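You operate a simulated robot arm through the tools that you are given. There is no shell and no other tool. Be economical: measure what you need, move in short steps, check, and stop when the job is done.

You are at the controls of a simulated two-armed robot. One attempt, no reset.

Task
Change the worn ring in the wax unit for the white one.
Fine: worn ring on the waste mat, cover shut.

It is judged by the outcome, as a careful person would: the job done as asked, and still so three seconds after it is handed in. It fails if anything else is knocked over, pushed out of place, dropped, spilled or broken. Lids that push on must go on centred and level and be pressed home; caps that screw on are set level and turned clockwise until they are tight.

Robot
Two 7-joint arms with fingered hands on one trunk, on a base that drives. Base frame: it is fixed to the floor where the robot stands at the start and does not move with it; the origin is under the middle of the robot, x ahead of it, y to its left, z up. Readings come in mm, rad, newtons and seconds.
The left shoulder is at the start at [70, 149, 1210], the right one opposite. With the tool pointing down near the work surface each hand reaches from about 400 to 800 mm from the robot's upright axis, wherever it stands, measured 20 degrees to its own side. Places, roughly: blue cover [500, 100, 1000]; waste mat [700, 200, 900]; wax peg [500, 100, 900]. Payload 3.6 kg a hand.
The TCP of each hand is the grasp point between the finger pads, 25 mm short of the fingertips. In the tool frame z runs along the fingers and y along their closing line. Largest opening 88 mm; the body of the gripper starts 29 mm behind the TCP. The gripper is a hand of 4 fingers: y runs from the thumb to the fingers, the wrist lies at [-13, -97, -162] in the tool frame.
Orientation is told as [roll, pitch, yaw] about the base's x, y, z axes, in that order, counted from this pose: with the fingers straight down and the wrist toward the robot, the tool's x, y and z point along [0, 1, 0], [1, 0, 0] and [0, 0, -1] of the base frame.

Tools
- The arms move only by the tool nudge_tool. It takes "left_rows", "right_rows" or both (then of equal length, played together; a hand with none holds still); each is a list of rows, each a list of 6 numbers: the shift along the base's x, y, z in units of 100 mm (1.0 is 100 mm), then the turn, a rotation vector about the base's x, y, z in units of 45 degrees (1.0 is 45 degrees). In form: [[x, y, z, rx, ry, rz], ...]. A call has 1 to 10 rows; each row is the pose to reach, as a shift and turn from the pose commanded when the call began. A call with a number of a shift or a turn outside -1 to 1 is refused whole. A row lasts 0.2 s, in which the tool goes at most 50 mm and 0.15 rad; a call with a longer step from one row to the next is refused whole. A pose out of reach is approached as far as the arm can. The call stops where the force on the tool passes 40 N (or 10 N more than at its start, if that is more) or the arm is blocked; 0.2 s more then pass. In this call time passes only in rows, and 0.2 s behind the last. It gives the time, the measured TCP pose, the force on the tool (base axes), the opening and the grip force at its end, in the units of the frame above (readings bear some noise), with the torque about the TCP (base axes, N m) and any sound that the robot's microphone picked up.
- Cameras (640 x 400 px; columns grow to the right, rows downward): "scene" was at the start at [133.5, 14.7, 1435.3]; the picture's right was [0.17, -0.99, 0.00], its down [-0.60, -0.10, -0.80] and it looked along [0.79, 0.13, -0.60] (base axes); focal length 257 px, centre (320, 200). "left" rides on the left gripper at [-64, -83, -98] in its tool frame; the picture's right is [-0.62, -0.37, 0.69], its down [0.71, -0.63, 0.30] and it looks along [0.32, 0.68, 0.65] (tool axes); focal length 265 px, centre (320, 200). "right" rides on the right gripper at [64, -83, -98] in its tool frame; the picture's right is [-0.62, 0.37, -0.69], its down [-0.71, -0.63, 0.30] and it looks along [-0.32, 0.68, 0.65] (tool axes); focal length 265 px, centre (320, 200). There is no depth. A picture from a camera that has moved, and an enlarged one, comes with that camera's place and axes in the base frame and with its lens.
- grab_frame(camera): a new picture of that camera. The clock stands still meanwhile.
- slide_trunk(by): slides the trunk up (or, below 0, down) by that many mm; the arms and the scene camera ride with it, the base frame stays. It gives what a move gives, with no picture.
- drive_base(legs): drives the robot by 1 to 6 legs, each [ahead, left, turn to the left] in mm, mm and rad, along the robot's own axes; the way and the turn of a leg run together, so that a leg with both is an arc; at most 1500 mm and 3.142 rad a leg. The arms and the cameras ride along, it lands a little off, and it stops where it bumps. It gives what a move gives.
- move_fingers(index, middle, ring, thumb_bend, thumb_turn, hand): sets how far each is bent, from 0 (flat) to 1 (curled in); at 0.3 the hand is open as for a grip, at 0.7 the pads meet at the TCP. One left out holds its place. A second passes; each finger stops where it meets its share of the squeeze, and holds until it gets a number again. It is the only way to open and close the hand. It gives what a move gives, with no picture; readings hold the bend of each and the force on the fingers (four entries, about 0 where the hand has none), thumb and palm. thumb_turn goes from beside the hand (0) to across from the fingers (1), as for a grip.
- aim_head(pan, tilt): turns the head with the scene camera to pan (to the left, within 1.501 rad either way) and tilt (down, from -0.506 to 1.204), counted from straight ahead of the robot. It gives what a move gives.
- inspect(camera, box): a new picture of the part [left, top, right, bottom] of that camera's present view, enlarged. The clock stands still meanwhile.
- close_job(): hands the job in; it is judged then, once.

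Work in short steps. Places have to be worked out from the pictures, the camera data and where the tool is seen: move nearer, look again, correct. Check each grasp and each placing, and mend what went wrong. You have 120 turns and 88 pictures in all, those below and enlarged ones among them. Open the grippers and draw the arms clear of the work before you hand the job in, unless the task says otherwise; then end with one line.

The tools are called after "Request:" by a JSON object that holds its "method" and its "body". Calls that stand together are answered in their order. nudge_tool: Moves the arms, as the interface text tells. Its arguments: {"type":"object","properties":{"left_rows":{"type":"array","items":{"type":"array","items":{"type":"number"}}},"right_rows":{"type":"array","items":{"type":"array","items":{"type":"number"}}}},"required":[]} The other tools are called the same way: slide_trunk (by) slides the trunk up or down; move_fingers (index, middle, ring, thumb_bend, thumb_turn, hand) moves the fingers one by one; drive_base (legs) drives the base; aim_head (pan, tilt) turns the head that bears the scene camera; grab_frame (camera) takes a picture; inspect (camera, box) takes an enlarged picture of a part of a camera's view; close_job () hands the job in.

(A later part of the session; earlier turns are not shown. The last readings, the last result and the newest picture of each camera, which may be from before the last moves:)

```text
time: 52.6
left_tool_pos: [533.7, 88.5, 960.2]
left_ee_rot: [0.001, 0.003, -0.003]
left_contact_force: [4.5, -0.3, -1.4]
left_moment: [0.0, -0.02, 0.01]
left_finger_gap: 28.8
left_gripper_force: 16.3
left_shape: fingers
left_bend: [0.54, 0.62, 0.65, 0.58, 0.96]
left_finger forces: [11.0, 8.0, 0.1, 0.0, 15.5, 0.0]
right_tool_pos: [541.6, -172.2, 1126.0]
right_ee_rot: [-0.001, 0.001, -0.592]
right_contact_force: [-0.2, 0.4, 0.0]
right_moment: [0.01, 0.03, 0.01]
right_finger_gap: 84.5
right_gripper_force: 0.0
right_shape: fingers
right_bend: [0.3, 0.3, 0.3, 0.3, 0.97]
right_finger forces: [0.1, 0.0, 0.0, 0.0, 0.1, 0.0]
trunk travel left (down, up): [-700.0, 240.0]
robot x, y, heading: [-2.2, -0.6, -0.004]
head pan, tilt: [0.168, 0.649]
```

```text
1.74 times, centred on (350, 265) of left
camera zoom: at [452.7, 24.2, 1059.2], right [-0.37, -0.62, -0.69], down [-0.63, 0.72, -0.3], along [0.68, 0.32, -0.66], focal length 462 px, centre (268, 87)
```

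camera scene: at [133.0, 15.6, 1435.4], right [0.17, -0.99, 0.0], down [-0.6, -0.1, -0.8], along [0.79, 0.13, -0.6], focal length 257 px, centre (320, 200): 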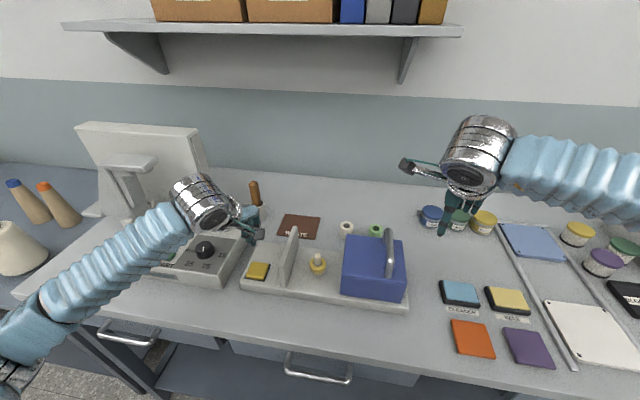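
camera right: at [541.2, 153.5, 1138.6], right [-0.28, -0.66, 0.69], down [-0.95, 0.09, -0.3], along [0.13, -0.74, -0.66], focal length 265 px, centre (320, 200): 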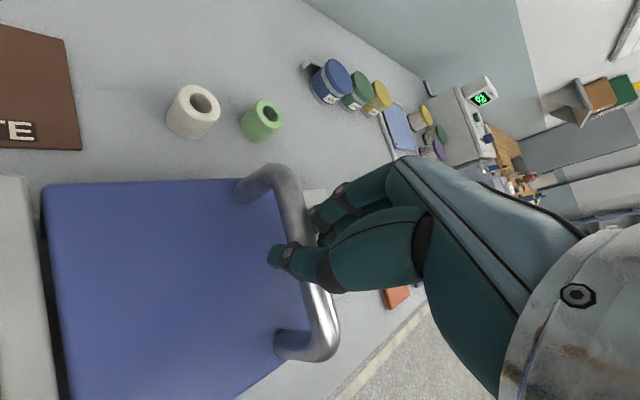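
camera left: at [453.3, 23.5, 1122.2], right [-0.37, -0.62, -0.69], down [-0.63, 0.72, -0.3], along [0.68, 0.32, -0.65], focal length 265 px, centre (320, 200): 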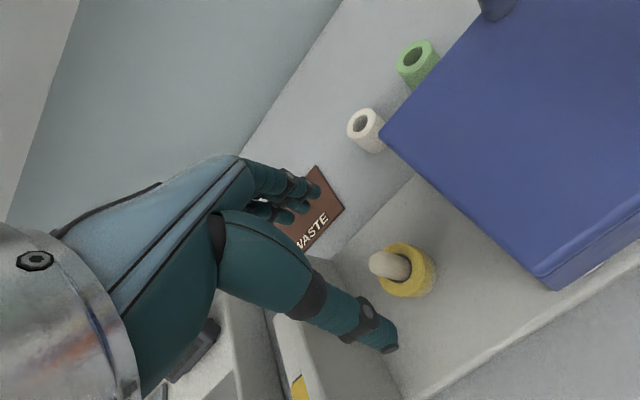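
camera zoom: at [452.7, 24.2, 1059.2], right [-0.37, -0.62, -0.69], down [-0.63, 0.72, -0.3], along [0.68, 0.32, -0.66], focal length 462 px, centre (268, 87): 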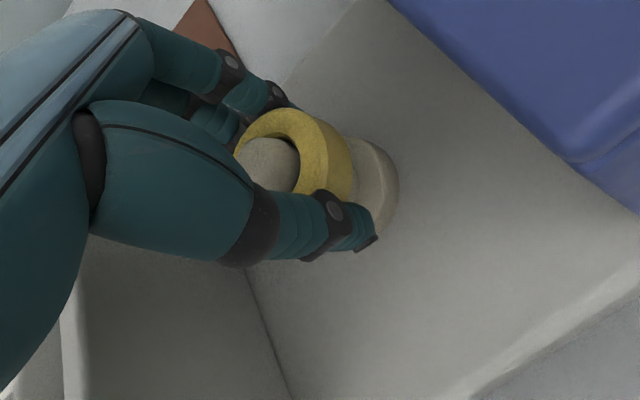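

The ring slides up the peg; the collar stays. Continue lifting until clear.

Request:
{"method": "nudge_tool", "body": {"left_rows": [[0, 0, 0.1, 0, 0, 0], [0, 0, 0.2, 0, 0, 0], [0, 0, 0.35, 0, 0, 0], [0, 0, 0.5, 0, 0, 0], [0, 0, 0.75, 0, 0, 0], [0, 0, 1.0, 0, 0, 0]]}}

Request:
{"method": "grab_frame", "body": {"camera": "left"}}

Request:
{"method": "inspect", "body": {"camera": "scene", "box": [250, 180, 400, 290]}}

```text
time: 54.0
left_tool_pos: [535.5, 89.7, 1060.9]
left_ee_rot: [-0.001, 0.003, -0.003]
left_contact_force: [-0.6, -0.2, -0.9]
left_moment: [-0.01, -0.03, 0.01]
left_finger_gap: 29.4
left_gripper_force: 17.3
left_shape: fingers
left_bend: [0.55, 0.62, 0.65, 0.58, 0.95]
left_finger forces: [9.3, 7.5, 0.1, 0.0, 17.6, 0.1]
right_tool_pos: [541.0, -172.0, 1126.6]
right_ee_rot: [0.0, 0.001, -0.592]
right_contact_force: [0.3, 0.4, 0.4]
right_moment: [0.0, 0.01, -0.01]
right_finger_gap: 84.4
right_gripper_force: 0.0
right_shape: fingers
right_bend: [0.3, 0.3, 0.3, 0.3, 0.97]
right_finger forces: [0.1, 0.0, 0.0, 0.0, 0.0, 0.1]
trunk travel left (down, up): [-700.0, 240.0]
robot x, y, heading: [1.8, 2.8, -0.003]
head pan, tilt: [0.168, 0.649]
```

```text
42 pictures are left
camera left: at [452.4, 24.4, 1159.9], right [-0.37, -0.62, -0.69], down [-0.63, 0.72, -0.3], along [0.68, 0.32, -0.66], focal length 265 px, centre (320, 200)
```

left: 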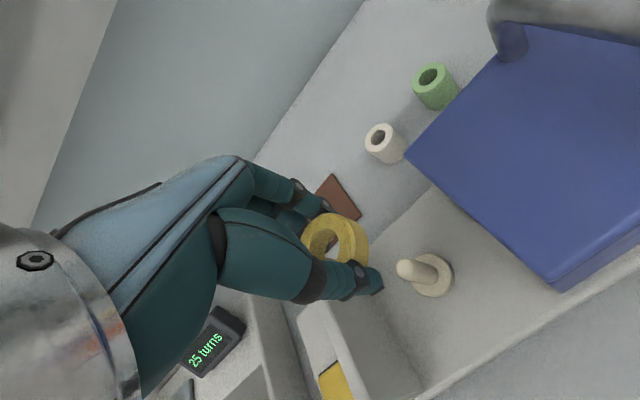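

```text
3.64 times, centred on (325, 235) of scene
camera zoom: at [133.5, 14.1, 1435.3], right [0.17, -0.99, 0.0], down [-0.6, -0.1, -0.8], along [0.79, 0.13, -0.6], focal length 936 px, centre (302, 73)
```

zoom: 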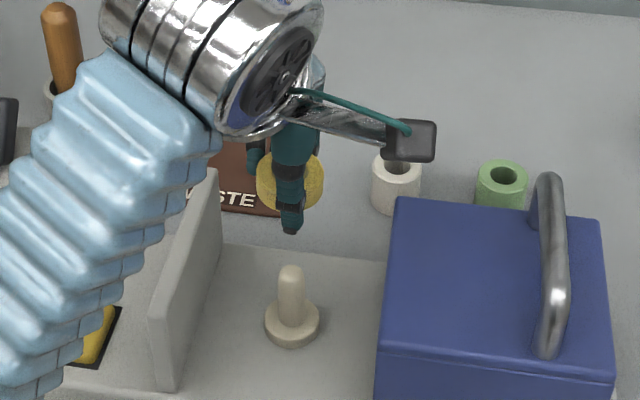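

Worn ring is clear. Carry it toward the waste mat centre ≈(713, 176).

Request:
{"method": "nudge_tool", "body": {"left_rows": [[0.2, 0.15, 0.1, 0, 0, 0], [0.4, 0.35, 0.1, 0, 0, 0], [0.6, 0.5, 0.1, 0, 0, 0], [0.8, 0.7, 0.1, 0, 0, 0], [1.0, 0.86, 0.1, 0, 0, 0]]}}

Request:
{"method": "nudge_tool", "body": {"left_rows": [[0.2, 0, 0, 0, 0, 0], [0.45, 0, -0.2, 0, 0, 0], [0.65, 0, -0.5, 0, 0, 0], [0.75, 0, -0.9, 0, 0, 0], [0.78, 0, -1, 0, 0, 0]]}}

Request:
{"method": "grab_frame", "body": {"camera": "left"}}

Request:
{"method": "grab_frame", "body": {"camera": "scene"}}

```text
time: 55.2
left_tool_pos: [635.5, 175.1, 1070.7]
left_ee_rot: [0.0, 0.002, -0.003]
left_contact_force: [-0.7, -0.1, 0.3]
left_moment: [0.0, 0.01, 0.0]
left_finger_gap: 28.7
left_gripper_force: 17.3
left_shape: fingers
left_bend: [0.55, 0.62, 0.65, 0.58, 0.95]
left_finger forces: [9.5, 7.2, 0.0, 0.0, 17.6, 0.0]
right_tool_pos: [541.8, -171.8, 1127.3]
right_ee_rot: [0.001, 0.0, -0.592]
right_contact_force: [0.8, 0.3, 0.0]
right_moment: [0.04, -0.01, 0.0]
right_finger_gap: 84.6
right_gripper_force: 0.1
right_shape: fingers
right_bend: [0.3, 0.3, 0.3, 0.3, 0.97]
right_finger forces: [0.1, 0.0, 0.0, 0.1, 0.1, 0.0]
trunk travel left (down, up): [-700.0, 240.0]
robot x, y, heading: [-0.3, -2.2, -0.003]
head pan, tilt: [0.168, 0.649]
```

```text
time: 56.4
left_tool_pos: [713.2, 174.7, 971.8]
left_ee_rot: [0.001, 0.002, -0.006]
left_contact_force: [-0.1, 0.1, -0.2]
left_moment: [0.02, -0.01, 0.01]
left_finger_gap: 28.7
left_gripper_force: 16.9
left_shape: fingers
left_bend: [0.55, 0.62, 0.65, 0.58, 0.95]
left_finger forces: [9.4, 7.1, 0.1, 0.1, 17.4, 0.0]
right_tool_pos: [541.6, -171.7, 1126.4]
right_ee_rot: [-0.001, 0.001, -0.592]
right_contact_force: [0.0, -0.4, -0.9]
right_moment: [0.04, 0.01, -0.01]
right_finger_gap: 84.2
right_gripper_force: 0.0
right_shape: fingers
right_bend: [0.3, 0.3, 0.3, 0.3, 0.97]
right_finger forces: [0.1, 0.0, 0.0, 0.0, 0.0, 0.0]
trunk travel left (down, up): [-700.0, 240.0]
robot x, y, heading: [0.2, 0.4, -0.001]
head pan, tilt: [0.168, 0.649]
```

```text
40 pictures are left
camera left: at [630.8, 109.4, 1070.5], right [-0.37, -0.62, -0.69], down [-0.63, 0.72, -0.3], along [0.68, 0.32, -0.65], focal length 265 px, centre (320, 200)
```

left: 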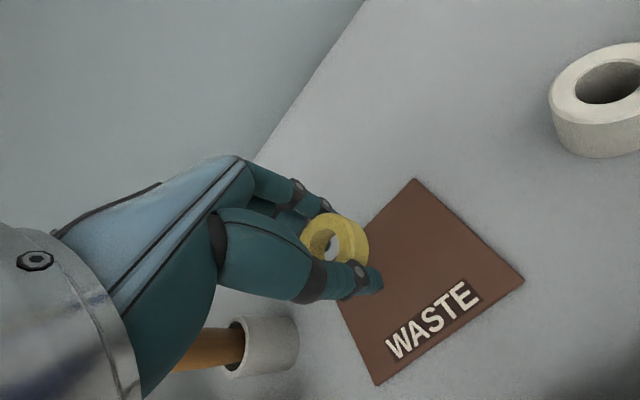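

```text
39 pictures are left
camera scene: at [133.7, 14.7, 1435.3], right [0.17, -0.99, 0.0], down [-0.6, -0.1, -0.8], along [0.78, 0.13, -0.61], focal length 257 px, centre (320, 200)
```

scene: 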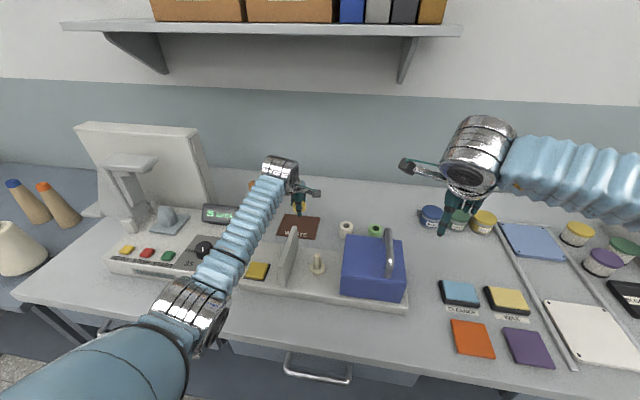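

Mat centre ≈(708, 184). Lower to the mat.

Request:
{"method": "nudge_tool", "body": {"left_rows": [[-0.03, 0.07, -0.2, 0, 0, 0], [-0.03, 0.07, -0.4, 0, 0, 0], [-0.03, 0.07, -0.5, 0, 0, 0], [-0.03, 0.07, -0.57, 0, 0, 0]]}}

Request:
{"method": "inspect", "body": {"camera": "left", "box": [200, 150, 500, 380]}}

```text
time: 57.4
left_tool_pos: [710.5, 181.8, 912.6]
left_ee_rot: [-0.001, 0.003, -0.003]
left_contact_force: [-0.1, 0.5, -0.2]
left_moment: [0.0, -0.03, -0.01]
left_finger_gap: 28.7
left_gripper_force: 16.6
left_shape: fingers
left_bend: [0.55, 0.62, 0.65, 0.58, 0.95]
left_finger forces: [9.4, 7.1, 0.0, 0.0, 17.5, 0.1]
right_tool_pos: [540.8, -169.8, 1126.6]
right_ee_rot: [0.0, 0.0, -0.593]
right_contact_force: [-0.7, 0.8, -0.2]
right_moment: [0.0, 0.0, -0.02]
right_finger_gap: 84.3
right_gripper_force: 0.1
right_shape: fingers
right_bend: [0.3, 0.3, 0.3, 0.3, 0.97]
right_finger forces: [0.0, 0.0, 0.1, 0.0, 0.1, 0.0]
trunk travel left (down, up): [-700.0, 240.0]
robot x, y, heading: [-0.4, -1.8, 0.003]
head pan, tilt: [0.168, 0.649]
```

```text
1.74 times, centred on (350, 265) of left
camera zoom: at [627.8, 116.4, 1012.2], right [-0.37, -0.62, -0.69], down [-0.63, 0.72, -0.3], along [0.68, 0.32, -0.65], focal length 462 px, centre (268, 87)
```

zoom: 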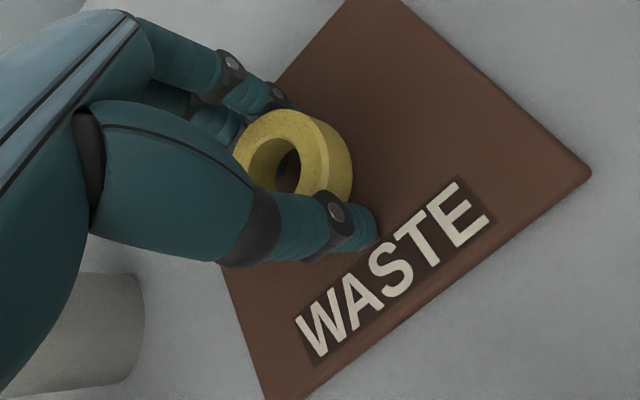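

Not touching yet; lower in small steps until contact.

Request:
{"method": "nudge_tool", "body": {"left_rows": [[0, 0, -0.03, 0, 0, 0], [0, 0, -0.06, 0, 0, 0], [0, 0, -0.09, 0, 0, 0]]}}

```text
time: 58.2
left_tool_pos: [709.1, 179.6, 912.8]
left_ee_rot: [0.0, -0.011, -0.004]
left_contact_force: [2.3, 1.6, 21.2]
left_moment: [-0.04, 0.44, 0.0]
left_finger_gap: 28.4
left_gripper_force: 29.5
left_shape: fingers
left_bend: [0.55, 0.62, 0.65, 0.59, 0.95]
left_finger forces: [10.5, 9.6, 0.0, 0.1, 38.6, 0.0]
right_tool_pos: [538.0, -171.7, 1128.6]
right_ee_rot: [0.001, -0.002, -0.59]
right_contact_force: [0.1, -1.2, -0.3]
right_moment: [-0.01, 0.0, 0.02]
right_finger_gap: 84.0
right_gripper_force: 0.1
right_shape: fingers
right_bend: [0.3, 0.3, 0.3, 0.3, 0.97]
right_finger forces: [0.0, 0.0, 0.0, 0.0, 0.1, 0.0]
trunk travel left (down, up): [-700.0, 240.0]
robot x, y, heading: [1.4, 1.2, 0.002]
head pan, tilt: [0.168, 0.649]
```

Thumb tip touches the mat; ease up slightly and release.

Request:
{"method": "nudge_tool", "body": {"left_rows": [[0, 0, 0.04, 0, 0, 0], [0, 0, 0.07, 0, 0, 0]]}}

Request:
{"method": "move_fingers", "body": {"hand": "left", "index": 0.3, "middle": 0.3, "ring": 0.3, "thumb_bend": 0.3}}

Request:
{"method": "nudge_tool", "body": {"left_rows": [[0, 0, 0.15, 0, 0, 0], [0, 0, 0.4, 0, 0, 0], [0, 0, 0.8, 0, 0, 0], [0, 0, 1, 0, 0, 0]]}}

Request:
{"method": "grab_frame", "body": {"camera": "left"}}

```text
time: 58.8
left_tool_pos: [709.1, 180.5, 912.5]
left_ee_rot: [-0.001, 0.003, -0.003]
left_contact_force: [3.8, -1.1, 10.5]
left_moment: [-0.07, -0.33, 0.01]
left_finger_gap: 28.4
left_gripper_force: 21.8
left_shape: fingers
left_bend: [0.55, 0.62, 0.65, 0.59, 0.95]
left_finger forces: [16.4, 10.2, 0.0, 0.0, 17.3, 0.0]
right_tool_pos: [539.8, -172.7, 1127.7]
right_ee_rot: [0.001, 0.002, -0.591]
right_contact_force: [0.7, -0.6, -0.4]
right_moment: [0.03, -0.01, -0.03]
right_finger_gap: 84.5
right_gripper_force: 0.0
right_shape: fingers
right_bend: [0.3, 0.3, 0.3, 0.3, 0.97]
right_finger forces: [0.0, 0.1, 0.1, 0.0, 0.0, 0.1]
trunk travel left (down, up): [-700.0, 240.0]
robot x, y, heading: [-4.3, -0.3, 0.004]
head pan, tilt: [0.168, 0.649]
```

```text
time: 59.8
left_tool_pos: [710.1, 181.1, 910.1]
left_ee_rot: [0.001, 0.004, -0.003]
left_contact_force: [-0.2, 0.5, -0.1]
left_moment: [0.01, -0.01, -0.02]
left_finger_gap: 84.2
left_gripper_force: 0.1
left_shape: fingers
left_bend: [0.3, 0.3, 0.3, 0.3, 0.97]
left_finger forces: [0.1, 0.0, 0.0, 0.1, 0.0, 0.1]
right_tool_pos: [541.9, -171.6, 1126.3]
right_ee_rot: [-0.001, 0.003, -0.591]
right_contact_force: [1.0, 0.8, -0.1]
right_moment: [0.02, 0.01, 0.0]
right_finger_gap: 84.6
right_gripper_force: 0.0
right_shape: fingers
right_bend: [0.3, 0.3, 0.3, 0.3, 0.97]
right_finger forces: [0.0, 0.0, 0.1, 0.1, 0.1, 0.0]
trunk travel left (down, up): [-700.0, 240.0]
robot x, y, heading: [-1.6, 1.4, -0.001]
head pan, tilt: [0.168, 0.649]
```

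```text
time: 60.8
left_tool_pos: [709.9, 181.5, 1013.9]
left_ee_rot: [-0.001, 0.002, -0.003]
left_contact_force: [0.4, 0.0, 0.1]
left_moment: [0.02, 0.01, -0.02]
left_finger_gap: 84.5
left_gripper_force: 0.0
left_shape: fingers
left_bend: [0.3, 0.3, 0.3, 0.3, 0.97]
left_finger forces: [0.0, 0.0, 0.0, 0.1, 0.0, 0.0]
right_tool_pos: [541.0, -171.6, 1127.7]
right_ee_rot: [0.0, 0.001, -0.591]
right_contact_force: [0.4, -0.3, 0.4]
right_moment: [0.0, 0.01, -0.03]
right_finger_gap: 84.4
right_gripper_force: 0.1
right_shape: fingers
right_bend: [0.3, 0.3, 0.3, 0.3, 0.97]
right_finger forces: [0.0, 0.0, 0.0, 0.1, 0.0, 0.0]
trunk travel left (down, up): [-700.0, 240.0]
robot x, y, heading: [4.5, 1.3, -0.001]
head pan, tilt: [0.168, 0.649]
```

```text
37 pictures are left
camera left: at [627.6, 117.1, 1112.7], right [-0.37, -0.62, -0.69], down [-0.63, 0.72, -0.3], along [0.68, 0.32, -0.65], focal length 265 px, centre (320, 200)
```

left: 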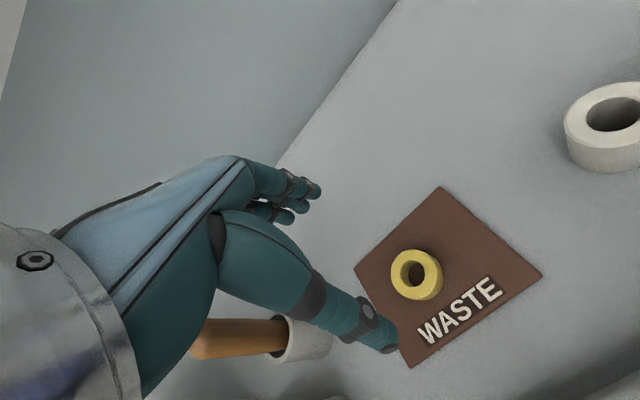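

Worn ring lies flat on the mat. White ring ≈(704, 24). Move the left hand over toward it and look.

Request:
{"method": "nudge_tool", "body": {"left_rows": [[0, -0.1, 0.3, 0, 0, 0], [0, -0.4, 0.5, 0, 0, 0], [0, -0.7, 0.5, 0, 0, 0], [0, -1.0, 0.5, 0, 0, 0]]}}

Request:
{"method": "grab_frame", "body": {"camera": "left"}}

Request:
{"method": "inspect", "body": {"camera": "scene", "box": [270, 190, 420, 300]}}

```text
time: 61.8
left_tool_pos: [711.3, 80.8, 1061.8]
left_ee_rot: [0.003, 0.003, -0.003]
left_contact_force: [0.8, 0.3, 0.4]
left_moment: [0.01, -0.01, -0.01]
left_finger_gap: 84.5
left_gripper_force: 0.1
left_shape: fingers
left_bend: [0.3, 0.3, 0.3, 0.3, 0.97]
left_finger forces: [0.0, 0.1, 0.0, 0.0, 0.0, 0.2]
right_tool_pos: [542.0, -171.7, 1126.7]
right_ee_rot: [0.0, -0.002, -0.593]
right_contact_force: [0.0, 0.0, -0.8]
right_moment: [-0.02, -0.01, -0.01]
right_finger_gap: 84.3
right_gripper_force: 0.0
right_shape: fingers
right_bend: [0.3, 0.3, 0.3, 0.3, 0.97]
right_finger forces: [0.0, 0.0, 0.1, 0.1, 0.0, 0.1]
trunk travel left (down, up): [-700.0, 240.0]
robot x, y, heading: [-2.7, 1.0, -0.001]
head pan, tilt: [0.168, 0.649]
```

```text
36 pictures are left
camera left: at [628.7, 16.7, 1160.3], right [-0.37, -0.62, -0.69], down [-0.63, 0.72, -0.3], along [0.68, 0.32, -0.65], focal length 265 px, centre (320, 200)
```

left: 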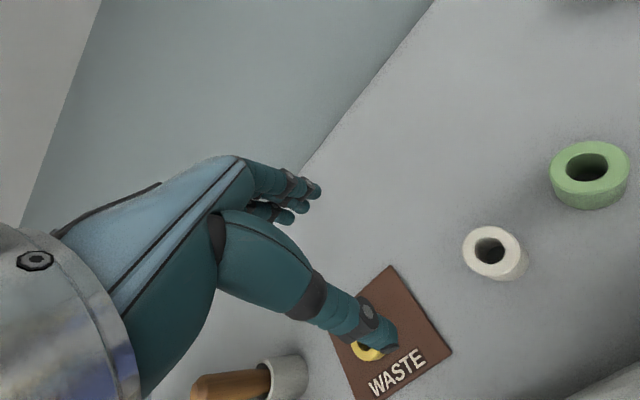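

```text
3.64 times, centred on (345, 245) of scene
camera zoom: at [133.0, 13.5, 1435.4], right [0.17, -0.99, 0.0], down [-0.6, -0.1, -0.8], along [0.79, 0.13, -0.6], focal length 936 px, centre (229, 36)
```

zoom: 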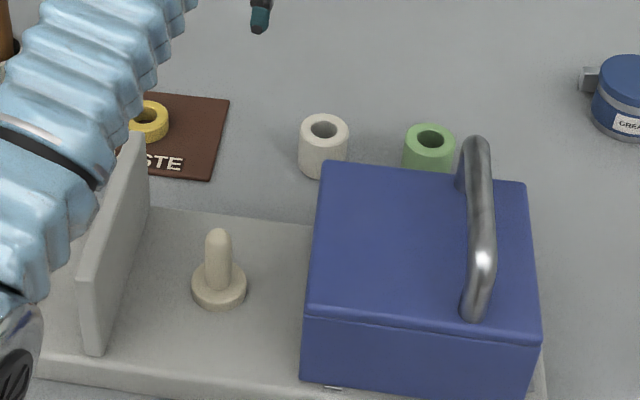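

White ring top centre ≈(698, 28, ~918), ~36 mm tall. Move above and descend to z≈985, then check.

Request:
{"method": "nudge_tool", "body": {"left_rows": [[-0.05, -0.25, 0, 0, 0, 0], [-0.11, -0.52, -0.1, 0, 0, 0], [-0.11, -0.52, -0.4, 0, 0, 0], [-0.11, -0.52, -0.7, 0, 0, 0]]}}

Request:
{"method": "grab_frame", "body": {"camera": "left"}}

Request:
{"method": "inspect", "body": {"camera": "scene", "box": [270, 160, 420, 270]}}

```text
time: 62.8
left_tool_pos: [699.0, 29.1, 991.0]
left_ee_rot: [0.002, 0.0, 0.0]
left_contact_force: [0.4, 0.1, 0.9]
left_moment: [0.0, 0.02, 0.0]
left_finger_gap: 84.6
left_gripper_force: 0.1
left_shape: fingers
left_bend: [0.3, 0.3, 0.3, 0.3, 0.97]
left_finger forces: [0.0, 0.0, 0.1, 0.1, 0.0, 0.0]
right_tool_pos: [540.8, -171.6, 1125.9]
right_ee_rot: [0.0, -0.003, -0.591]
right_contact_force: [-0.4, 0.3, -0.8]
right_moment: [0.0, -0.02, 0.03]
right_finger_gap: 84.3
right_gripper_force: 0.0
right_shape: fingers
right_bend: [0.3, 0.3, 0.3, 0.3, 0.97]
right_finger forces: [0.1, 0.1, 0.0, 0.0, 0.1, 0.0]
trunk travel left (down, up): [-700.0, 240.0]
robot x, y, heading: [2.8, 1.4, 0.002]
head pan, tilt: [0.168, 0.649]
```

```text
34 pictures are left
camera left: at [617.0, -34.8, 1089.7], right [-0.37, -0.62, -0.69], down [-0.63, 0.72, -0.3], along [0.68, 0.33, -0.65], focal length 265 px, centre (320, 200)
```

left: 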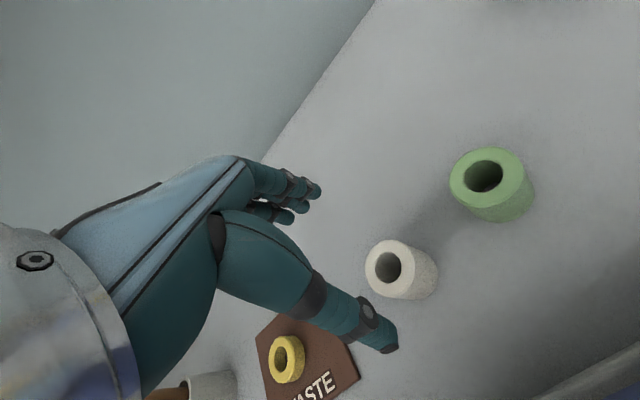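

```text
3.64 times, centred on (345, 215) of scene
camera zoom: at [133.8, 14.8, 1435.3], right [0.17, -0.99, 0.0], down [-0.6, -0.1, -0.8], along [0.78, 0.13, -0.61], focal length 936 px, centre (229, 146)
```

zoom: 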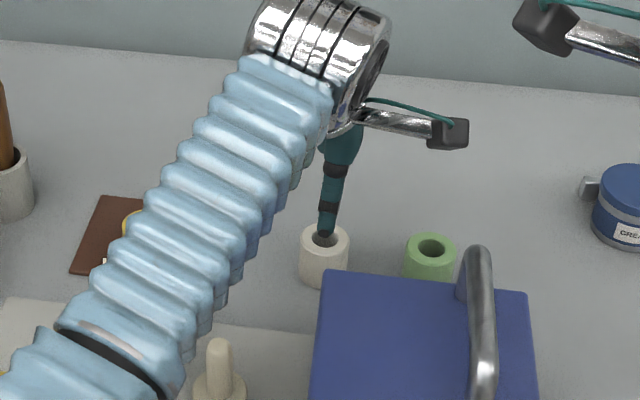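

Well aligned at (698, 30). Descend to TCP ≈917 and grip.

Request:
{"method": "nudge_tool", "body": {"left_rows": [[0, 0, -0.25, 0, 0, 0], [0, 0, -0.5, 0, 0, 0], [0, 0, -0.65, 0, 0, 0], [0, 0, -0.73, 0, 0, 0]]}}

Request:
{"method": "inspect", "body": {"camera": "left", "box": [200, 150, 500, 380]}}

```text
time: 63.8
left_tool_pos: [703.3, 42.0, 919.5]
left_ee_rot: [0.008, -0.006, 0.014]
left_contact_force: [-0.5, -0.1, 0.2]
left_moment: [0.01, -0.01, 0.01]
left_finger_gap: 84.2
left_gripper_force: 0.1
left_shape: fingers
left_bend: [0.3, 0.3, 0.3, 0.3, 0.97]
left_finger forces: [0.1, 0.0, 0.0, 0.0, 0.1, 0.0]
right_tool_pos: [541.2, -170.3, 1127.4]
right_ee_rot: [-0.003, -0.001, -0.591]
right_contact_force: [0.4, 0.0, 0.0]
right_moment: [-0.02, 0.01, 0.01]
right_finger_gap: 84.6
right_gripper_force: 0.0
right_shape: fingers
right_bend: [0.3, 0.3, 0.3, 0.3, 0.97]
right_finger forces: [0.0, 0.1, 0.0, 0.0, 0.1, 0.1]
trunk travel left (down, up): [-700.0, 240.0]
robot x, y, heading: [2.3, -1.1, 0.002]
head pan, tilt: [0.168, 0.649]
```

```text
1.74 times, centred on (350, 265) of left
camera zoom: at [621.0, -24.2, 1017.4], right [-0.36, -0.62, -0.7], down [-0.64, 0.71, -0.3], along [0.68, 0.34, -0.65], focal length 462 px, centre (268, 87)
```

zoom: 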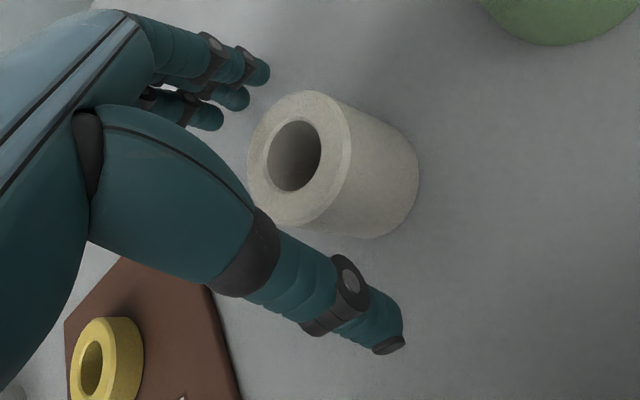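

The arm hit its limit and drifted 8–12 mm in y. I'll raise, shift the base 80 mm to the right, and redo.

Request:
{"method": "nudge_tool", "body": {"left_rows": [[0, 0, 0.3, 0, 0, 0], [0, 0, 0.7, 0, 0, 0], [0, 0.4, 1.0, 0, 0, 0], [0, 0.8, 1.0, 0, 0, 0]]}}

Request:
{"method": "drive_base", "body": {"legs": [[0, -80, 0]]}}

```text
time: 64.8
left_tool_pos: [698.7, 110.0, 1019.9]
left_ee_rot: [-0.004, -0.001, -0.005]
left_contact_force: [0.0, 0.0, -0.5]
left_moment: [0.0, -0.01, -0.02]
left_finger_gap: 84.4
left_gripper_force: 0.1
left_shape: fingers
left_bend: [0.3, 0.3, 0.3, 0.3, 0.97]
left_finger forces: [0.0, 0.0, 0.0, 0.0, 0.1, 0.0]
right_tool_pos: [540.5, -170.0, 1127.8]
right_ee_rot: [-0.002, -0.001, -0.593]
right_contact_force: [-0.4, 0.8, 0.3]
right_moment: [0.01, 0.01, 0.0]
right_finger_gap: 84.5
right_gripper_force: 0.1
right_shape: fingers
right_bend: [0.3, 0.3, 0.3, 0.3, 0.97]
right_finger forces: [0.0, 0.0, 0.0, 0.0, 0.0, 0.1]
trunk travel left (down, up): [-700.0, 240.0]
robot x, y, heading: [-1.0, -0.6, -0.001]
head pan, tilt: [0.168, 0.649]
```

```text
time: 65.9
left_tool_pos: [697.5, 28.9, 1021.3]
left_ee_rot: [-0.002, 0.0, -0.005]
left_contact_force: [0.1, 0.0, 0.1]
left_moment: [-0.01, -0.01, -0.02]
left_finger_gap: 84.7
left_gripper_force: 0.1
left_shape: fingers
left_bend: [0.3, 0.3, 0.3, 0.3, 0.97]
left_finger forces: [0.0, 0.0, 0.0, 0.1, 0.1, 0.0]
right_tool_pos: [540.3, -250.0, 1127.5]
right_ee_rot: [-0.001, -0.002, -0.591]
right_contact_force: [0.3, -0.4, 0.3]
right_moment: [-0.02, 0.04, 0.01]
right_finger_gap: 84.4
right_gripper_force: 0.0
right_shape: fingers
right_bend: [0.3, 0.3, 0.3, 0.3, 0.97]
right_finger forces: [0.0, 0.1, 0.0, 0.0, 0.1, 0.0]
trunk travel left (down, up): [-700.0, 240.0]
robot x, y, heading: [0.4, -85.2, -0.004]
head pan, tilt: [0.168, 0.649]
```

Now at (698, 29). Ring centre is ≈(699, 33); descend.

Request:
{"method": "nudge_tool", "body": {"left_rows": [[0.01, 0.03, -0.3, 0, 0, 0], [0.01, 0.03, -0.6, 0, 0, 0], [0.01, 0.03, -0.85, 0, 0, 0], [0.01, 0.03, -1.0, 0, 0, 0]]}}

Request:
{"method": "inspect", "body": {"camera": "left", "box": [200, 150, 500, 380]}}

```text
time: 66.9
left_tool_pos: [698.3, 31.8, 920.1]
left_ee_rot: [-0.002, 0.0, -0.004]
left_contact_force: [-0.5, 0.4, -1.1]
left_moment: [0.02, -0.02, -0.02]
left_finger_gap: 84.4
left_gripper_force: 0.1
left_shape: fingers
left_bend: [0.3, 0.3, 0.3, 0.3, 0.97]
left_finger forces: [0.0, 0.0, 0.0, 0.1, 0.0, 0.0]
right_tool_pos: [540.5, -251.5, 1127.5]
right_ee_rot: [-0.001, -0.002, -0.592]
right_contact_force: [0.4, -0.2, -0.2]
right_moment: [-0.01, 0.01, -0.01]
right_finger_gap: 84.5
right_gripper_force: 0.1
right_shape: fingers
right_bend: [0.3, 0.3, 0.3, 0.3, 0.97]
right_finger forces: [0.0, 0.1, 0.0, 0.0, 0.0, 0.1]
trunk travel left (down, up): [-700.0, 240.0]
robot x, y, heading: [-0.4, -87.5, 0.001]
head pan, tilt: [0.168, 0.649]
```

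```text
1.74 times, centred on (350, 265) of left
camera zoom: at [617.0, -31.6, 1018.7], right [-0.37, -0.62, -0.69], down [-0.63, 0.72, -0.3], along [0.68, 0.32, -0.65], focal length 462 px, centre (268, 87)
```

zoom: 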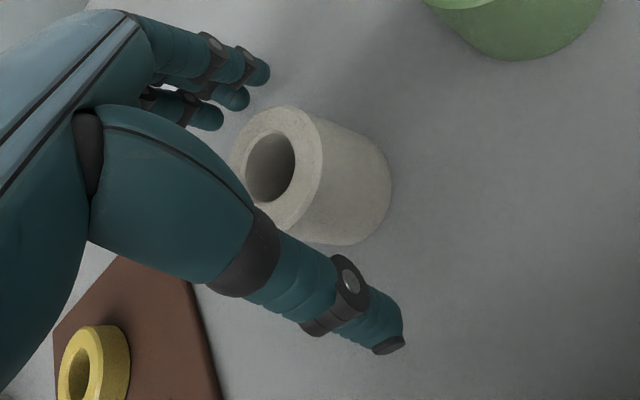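

Centred. Lower 4 mm more and grip gently then firm.

Request:
{"method": "nudge_tool", "body": {"left_rows": [[0, 0.01, -0.04, 0, 0, 0]]}}

Request:
{"method": "move_fingers", "body": {"hand": "left", "index": 0.65, "middle": 0.65, "ring": 0.65, "thumb_bend": 0.65}}

Request:
{"method": "inspect", "body": {"camera": "left", "box": [200, 150, 500, 380]}}

```text
time: 67.3
left_tool_pos: [699.4, 30.1, 915.3]
left_ee_rot: [0.001, -0.002, -0.004]
left_contact_force: [0.6, 0.0, -0.7]
left_moment: [-0.03, 0.01, 0.03]
left_finger_gap: 84.4
left_gripper_force: 0.0
left_shape: fingers
left_bend: [0.3, 0.3, 0.3, 0.3, 0.97]
left_finger forces: [0.0, 0.0, 0.0, 0.1, 0.0, 0.0]
right_tool_pos: [539.6, -252.9, 1126.9]
right_ee_rot: [0.001, 0.003, -0.591]
right_contact_force: [-0.5, 0.1, 0.0]
right_moment: [-0.01, 0.0, 0.03]
right_finger_gap: 84.4
right_gripper_force: 0.0
right_shape: fingers
right_bend: [0.3, 0.3, 0.3, 0.3, 0.97]
right_finger forces: [0.1, 0.1, 0.1, 0.0, 0.0, 0.1]
trunk travel left (down, up): [-700.0, 240.0]
robot x, y, heading: [0.1, -81.4, -0.005]
head pan, tilt: [0.168, 0.649]
```

```text
time: 68.3
left_tool_pos: [699.0, 30.7, 915.8]
left_ee_rot: [0.002, 0.003, -0.003]
left_contact_force: [0.4, -0.6, 0.5]
left_moment: [0.0, -0.03, 0.02]
left_finger_gap: 32.4
left_gripper_force: 9.5
left_shape: fingers
left_bend: [0.56, 0.6, 0.65, 0.55, 0.96]
left_finger forces: [5.2, 4.0, 0.0, 0.1, 9.5, 0.0]
right_tool_pos: [540.4, -252.2, 1126.8]
right_ee_rot: [0.0, 0.001, -0.592]
right_contact_force: [0.1, -0.1, 0.0]
right_moment: [-0.01, 0.0, 0.03]
right_finger_gap: 84.5
right_gripper_force: 0.1
right_shape: fingers
right_bend: [0.3, 0.3, 0.3, 0.3, 0.97]
right_finger forces: [0.1, 0.1, 0.1, 0.0, 0.0, 0.1]
trunk travel left (down, up): [-700.0, 240.0]
robot x, y, heading: [-3.8, -89.1, -0.004]
head pan, tilt: [0.168, 0.649]
```

```text
1.74 times, centred on (350, 265) of left
camera zoom: at [616.8, -33.1, 1014.9], right [-0.37, -0.62, -0.69], down [-0.63, 0.72, -0.3], along [0.68, 0.32, -0.65], focal length 462 px, centre (268, 87)
```

zoom: 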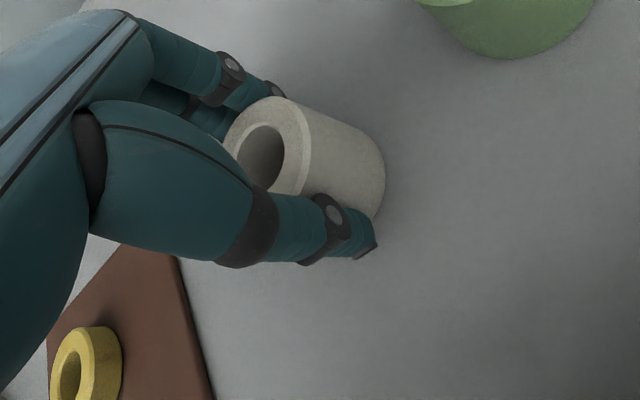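

Firm up slightly and lift straight up.

Request:
{"method": "move_fingers", "body": {"hand": "left", "index": 0.68, "middle": 0.68, "thumb_bend": 0.68}}

Request:
{"method": "nudge_tool", "body": {"left_rows": [[0, 0, 0.1, 0, 0, 0], [0, 0, 0.3, 0, 0, 0], [0, 0, 0.6, 0, 0, 0], [0, 0, 1.0, 0, 0, 0]]}}

Request:
{"method": "nudge_tool", "body": {"left_rows": [[0, 0.1, 0.2, 0, 0, 0], [-0.2, 0.3, 0.3, 0, 0, 0], [-0.5, 0.5, 0.35, 0, 0, 0], [-0.8, 0.55, 0.35, 0, 0, 0], [-1.0, 0.57, 0.35, 0, 0, 0]]}}

Request:
{"method": "grab_frame", "body": {"camera": "left"}}

```text
time: 69.3
left_tool_pos: [699.0, 31.8, 916.5]
left_ee_rot: [0.001, -0.001, -0.004]
left_contact_force: [0.1, 0.9, 0.5]
left_moment: [0.01, -0.01, 0.02]
left_finger_gap: 31.9
left_gripper_force: 11.7
left_shape: fingers
left_bend: [0.57, 0.61, 0.65, 0.54, 0.96]
left_finger forces: [6.7, 4.9, 0.0, 0.0, 11.7, 0.0]
right_tool_pos: [541.1, -253.0, 1126.5]
right_ee_rot: [0.001, 0.001, -0.593]
right_contact_force: [0.1, 0.4, -0.2]
right_moment: [0.03, -0.01, 0.01]
right_finger_gap: 84.5
right_gripper_force: 0.1
right_shape: fingers
right_bend: [0.3, 0.3, 0.3, 0.3, 0.97]
right_finger forces: [0.0, 0.1, 0.1, 0.1, 0.0, 0.0]
trunk travel left (down, up): [-700.0, 240.0]
robot x, y, heading: [-0.0, -85.8, -0.003]
head pan, tilt: [0.168, 0.649]
```

```text
time: 70.3
left_tool_pos: [699.7, 30.6, 1016.9]
left_ee_rot: [0.002, 0.001, -0.004]
left_contact_force: [0.5, 0.1, 0.1]
left_moment: [0.01, 0.01, -0.01]
left_finger_gap: 32.0
left_gripper_force: 11.8
left_shape: fingers
left_bend: [0.57, 0.61, 0.65, 0.54, 0.96]
left_finger forces: [6.6, 4.9, 0.0, 0.0, 11.5, 0.0]
right_tool_pos: [541.0, -251.5, 1126.6]
right_ee_rot: [0.001, 0.0, -0.593]
right_contact_force: [0.0, -0.1, 0.3]
right_moment: [0.01, -0.01, 0.01]
right_finger_gap: 84.5
right_gripper_force: 0.0
right_shape: fingers
right_bend: [0.3, 0.3, 0.3, 0.3, 0.97]
right_finger forces: [0.1, 0.0, 0.0, 0.0, 0.0, 0.0]
trunk travel left (down, up): [-700.0, 240.0]
robot x, y, heading: [4.3, -79.8, -0.001]
head pan, tilt: [0.168, 0.649]
```

```text
time: 71.5
left_tool_pos: [598.5, 87.7, 1052.5]
left_ee_rot: [0.0, 0.0, -0.004]
left_contact_force: [0.7, 0.2, -0.2]
left_moment: [0.0, 0.03, 0.03]
left_finger_gap: 32.1
left_gripper_force: 11.8
left_shape: fingers
left_bend: [0.57, 0.62, 0.65, 0.54, 0.96]
left_finger forces: [6.5, 4.9, 0.0, 0.0, 11.4, 0.0]
right_tool_pos: [539.6, -252.6, 1127.4]
right_ee_rot: [-0.001, -0.001, -0.592]
right_contact_force: [0.4, 0.5, 0.2]
right_moment: [-0.01, -0.03, 0.03]
right_finger_gap: 84.2
right_gripper_force: 0.1
right_shape: fingers
right_bend: [0.3, 0.3, 0.3, 0.3, 0.97]
right_finger forces: [0.0, 0.0, 0.0, 0.1, 0.0, 0.0]
trunk travel left (down, up): [-700.0, 240.0]
robot x, y, heading: [5.2, -82.9, -0.004]
head pan, tilt: [0.168, 0.649]
```

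```text
29 pictures are left
camera left: at [517.1, 24.1, 1150.7], right [-0.37, -0.62, -0.69], down [-0.63, 0.72, -0.3], along [0.68, 0.32, -0.65], focal length 265 px, centre (320, 200)
```

left: 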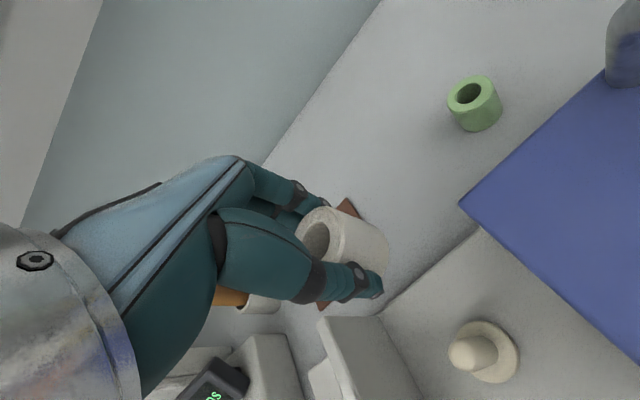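

White ring held upright. Move above the peg (535, 87), with ring bottom just above the peg tip, and check.

Request:
{"method": "nudge_tool", "body": {"left_rows": [[-0.3, 0, 0, 0, 0, 0], [-0.6, 0, 0, 0, 0, 0], [-0.62, 0, -0.2, 0, 0, 0], [-0.62, 0, -0.4, 0, 0, 0]]}}

Request:
{"method": "inspect", "body": {"camera": "left", "box": [200, 150, 500, 380]}}

Request:
{"method": "inspect", "body": {"camera": "scene", "box": [230, 180, 380, 290]}}

```text
time: 72.5
left_tool_pos: [537.8, 89.7, 1011.9]
left_ee_rot: [0.003, 0.0, -0.003]
left_contact_force: [-0.1, -0.5, -0.3]
left_moment: [-0.04, -0.01, 0.02]
left_finger_gap: 31.7
left_gripper_force: 10.9
left_shape: fingers
left_bend: [0.57, 0.62, 0.65, 0.54, 0.96]
left_finger forces: [6.6, 4.9, 0.0, 0.0, 11.3, 0.1]
right_tool_pos: [540.9, -252.3, 1127.0]
right_ee_rot: [0.0, -0.001, -0.592]
right_contact_force: [-0.6, 0.2, 0.8]
right_moment: [0.02, 0.01, -0.01]
right_finger_gap: 84.4
right_gripper_force: 0.0
right_shape: fingers
right_bend: [0.3, 0.3, 0.3, 0.3, 0.97]
right_finger forces: [0.0, 0.0, 0.0, 0.1, 0.0, 0.1]
trunk travel left (down, up): [-700.0, 240.0]
robot x, y, heading: [0.4, -81.0, -0.001]
head pan, tilt: [0.168, 0.649]
```

```text
1.74 times, centred on (350, 265) of left
camera zoom: at [455.8, 25.1, 1109.0], right [-0.37, -0.62, -0.69], down [-0.63, 0.72, -0.3], along [0.68, 0.32, -0.65], focal length 462 px, centre (268, 87)
```

zoom: 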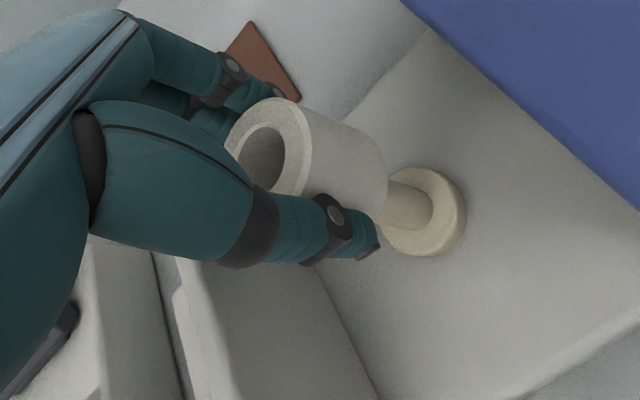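

```text
3.64 times, centred on (305, 235) of scene
camera zoom: at [133.1, -69.5, 1435.4], right [0.17, -0.99, 0.0], down [-0.6, -0.1, -0.8], along [0.79, 0.13, -0.6], focal length 936 px, centre (374, 73)
```

zoom: 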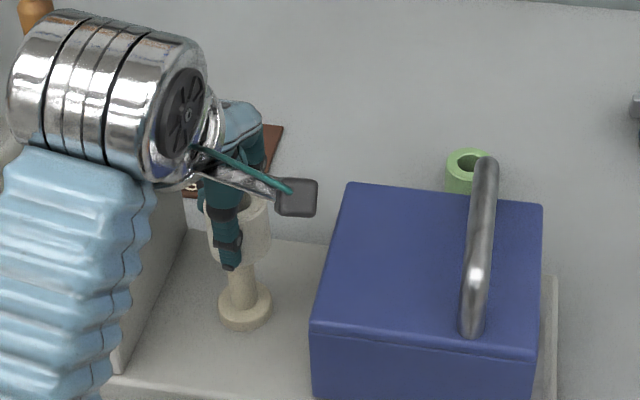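

I estimate the peg axis is a few mm (−x, +y) of the ring axis. Zoom closer to refine.

Request:
{"method": "inspect", "body": {"camera": "left", "box": [300, 190, 420, 265]}}

Request:
{"method": "inspect", "body": {"camera": "scene", "box": [275, 220, 323, 275]}}

```text
5.33 times, centred on (360, 228) of left
camera zoom: at [455.8, 25.1, 1109.0], right [-0.37, -0.62, -0.69], down [-0.63, 0.72, -0.3], along [0.68, 0.32, -0.65], focal length 1416 px, centre (107, 53)
```

zoom: 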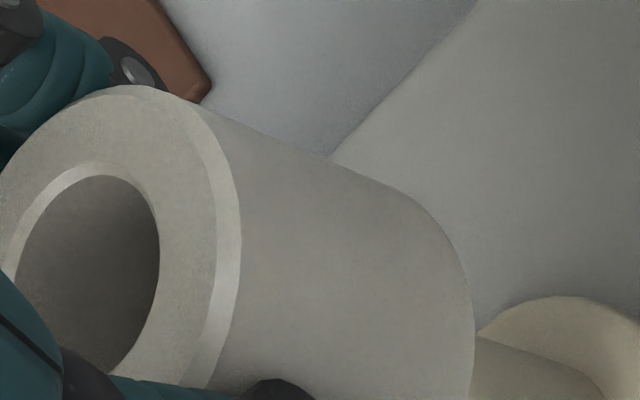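

```text
7.27 times, centred on (299, 248) of scene
camera zoom: at [133.1, -69.5, 1435.4], right [0.17, -0.99, 0.0], down [-0.6, -0.1, -0.8], along [0.79, 0.13, -0.6], focal length 1872 px, centre (473, -146)
```

zoom: 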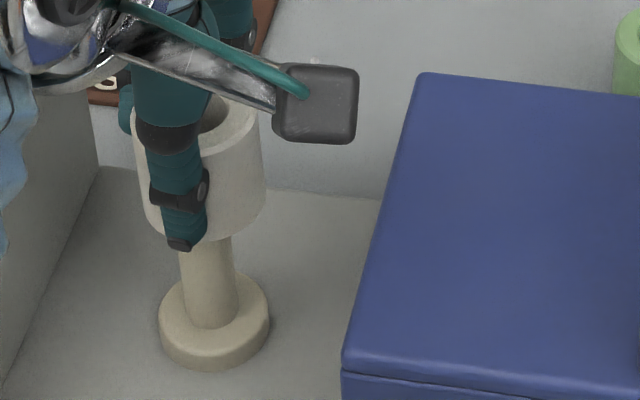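

Refined: peg relative to ring axis ≈(−4, +1) mm. Shift and descend gently onto the domed tip, watching force.

Request:
{"method": "nudge_tool", "body": {"left_rows": [[-0.035, 0.01, 0, 0, 0, 0], [-0.035, 0.01, -0.05, 0, 0, 0], [-0.035, 0.01, -0.1, 0, 0, 0], [-0.035, 0.01, -0.14, 0, 0, 0]]}}

Request:
{"method": "inspect", "body": {"camera": "left", "box": [290, 180, 440, 290]}}

Request:
{"method": "inspect", "body": {"camera": "scene", "box": [275, 220, 323, 275]}}

```text
time: 73.5
left_tool_pos: [534.3, 90.4, 996.1]
left_ee_rot: [-0.001, 0.002, -0.004]
left_contact_force: [0.4, -0.4, 0.0]
left_moment: [0.01, 0.0, -0.01]
left_finger_gap: 32.1
left_gripper_force: 11.5
left_shape: fingers
left_bend: [0.57, 0.62, 0.65, 0.55, 0.96]
left_finger forces: [6.6, 5.0, 0.1, 0.0, 11.2, 0.0]
right_tool_pos: [540.4, -252.6, 1126.0]
right_ee_rot: [0.001, 0.0, -0.593]
right_contact_force: [-0.3, 0.2, 0.4]
right_moment: [0.04, -0.02, -0.03]
right_finger_gap: 84.4
right_gripper_force: 0.1
right_shape: fingers
right_bend: [0.3, 0.3, 0.3, 0.3, 0.97]
right_finger forces: [0.1, 0.0, 0.0, 0.0, 0.0, 0.0]
trunk travel left (down, up): [-700.0, 240.0]
robot x, y, heading: [2.3, -82.6, 0.001]
head pan, tilt: [0.168, 0.649]
```

```text
3.64 times, centred on (365, 235) of left
camera zoom: at [452.4, 25.7, 1094.8], right [-0.37, -0.62, -0.69], down [-0.63, 0.72, -0.3], along [0.68, 0.32, -0.65], focal length 965 px, centre (156, 73)
```

zoom: 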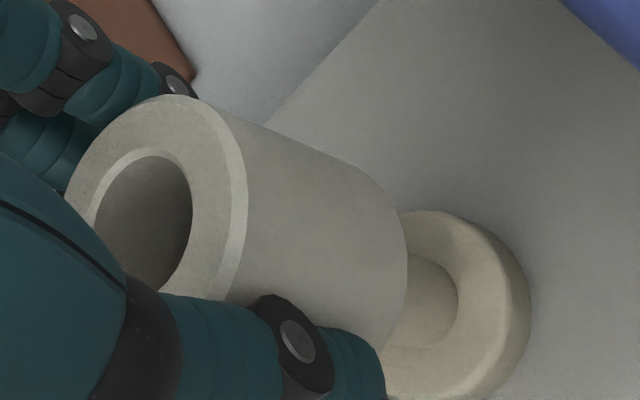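

```text
7.27 times, centred on (299, 248) of scene
camera zoom: at [133.9, -69.7, 1435.3], right [0.17, -0.99, 0.0], down [-0.6, -0.1, -0.8], along [0.79, 0.13, -0.61], focal length 1872 px, centre (473, -146)
```

zoom: 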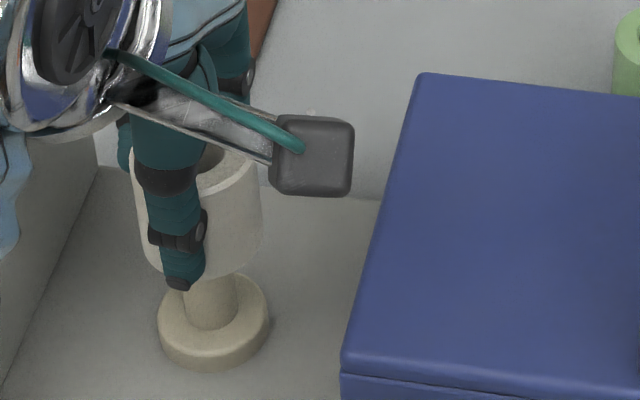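

Alignment is within about 1 mm and no force yet — the tip is entering the hole. Continue down.

Request:
{"method": "nudge_tool", "body": {"left_rows": [[0, 0, -0.05, 0, 0, 0], [0, 0, -0.1, 0, 0, 0], [0, 0, -0.15, 0, 0, 0], [0, 0, -0.2, 0, 0, 0], [0, 0, -0.25, 0, 0, 0], [0, 0, -0.3, 0, 0, 0]]}}

Request:
{"method": "inspect", "body": {"camera": "left", "box": [290, 180, 440, 290]}}

```text
time: 74.9
left_tool_pos: [535.2, 89.9, 967.0]
left_ee_rot: [0.002, 0.001, -0.004]
left_contact_force: [5.7, 1.5, 1.8]
left_moment: [0.09, -0.16, 0.0]
left_finger_gap: 32.1
left_gripper_force: 11.8
left_shape: fingers
left_bend: [0.56, 0.61, 0.65, 0.56, 0.96]
left_finger forces: [7.9, 6.9, 0.1, 0.0, 9.5, 0.0]
right_tool_pos: [541.4, -252.2, 1126.9]
right_ee_rot: [0.002, 0.001, -0.592]
right_contact_force: [0.3, 0.1, 0.1]
right_moment: [0.01, 0.01, -0.02]
right_finger_gap: 84.4
right_gripper_force: 0.0
right_shape: fingers
right_bend: [0.3, 0.3, 0.3, 0.3, 0.97]
right_finger forces: [0.0, 0.0, 0.0, 0.0, 0.0, 0.0]
trunk travel left (down, up): [-700.0, 240.0]
robot x, y, heading: [-1.9, -86.5, -0.004]
head pan, tilt: [0.168, 0.649]
```

```text
3.64 times, centred on (365, 235) of left
camera zoom: at [452.7, 25.5, 1064.8], right [-0.37, -0.62, -0.69], down [-0.63, 0.72, -0.3], along [0.68, 0.32, -0.65], focal length 965 px, centre (156, 73)
```

zoom: 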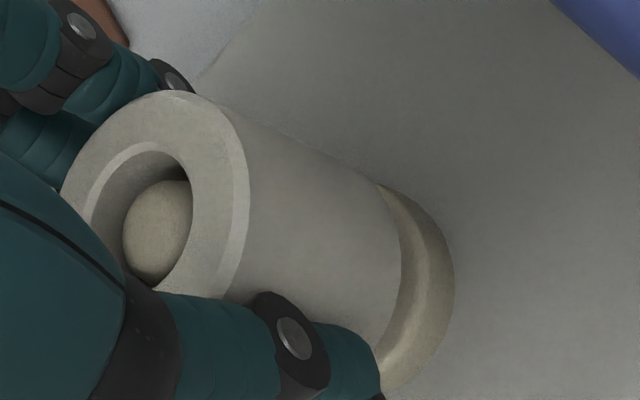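

The peg is visible inside the ring. A lateral force of +x 5.7 N suggests nudging +x 2 mm while continuing down.

Request:
{"method": "nudge_tool", "body": {"left_rows": [[0.02, 0.005, -0.03, 0, 0, 0], [0.02, 0.005, -0.07, 0, 0, 0], [0.02, 0.005, -0.11, 0, 0, 0], [0.02, 0.005, -0.15, 0, 0, 0]]}}

Request:
{"method": "inspect", "body": {"camera": "left", "box": [290, 180, 440, 290]}}

```text
time: 75.9
left_tool_pos: [536.0, 91.3, 953.7]
left_ee_rot: [0.0, -0.007, -0.004]
left_contact_force: [1.4, 0.8, 11.0]
left_moment: [0.0, -0.09, -0.01]
left_finger_gap: 31.9
left_gripper_force: 13.1
left_shape: fingers
left_bend: [0.57, 0.62, 0.65, 0.56, 0.96]
left_finger forces: [7.5, 6.6, 0.1, 0.1, 11.8, 0.0]
right_tool_pos: [539.1, -252.0, 1127.6]
right_ee_rot: [0.001, -0.001, -0.59]
right_contact_force: [-0.8, -0.6, -0.2]
right_moment: [0.01, -0.01, 0.01]
right_finger_gap: 84.2
right_gripper_force: 0.1
right_shape: fingers
right_bend: [0.3, 0.3, 0.3, 0.3, 0.97]
right_finger forces: [0.1, 0.0, 0.1, 0.1, 0.0, 0.0]
trunk travel left (down, up): [-700.0, 240.0]
robot x, y, heading: [0.6, -85.7, -0.0]
head pan, tilt: [0.168, 0.649]
```

```text
3.64 times, centred on (365, 235) of left
camera zoom: at [452.5, 25.8, 1052.7], right [-0.37, -0.62, -0.7], down [-0.63, 0.72, -0.31], along [0.69, 0.32, -0.65], focal length 965 px, centre (156, 73)
```

zoom: 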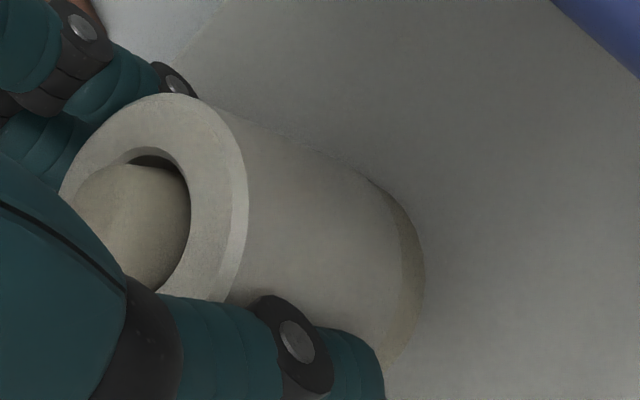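

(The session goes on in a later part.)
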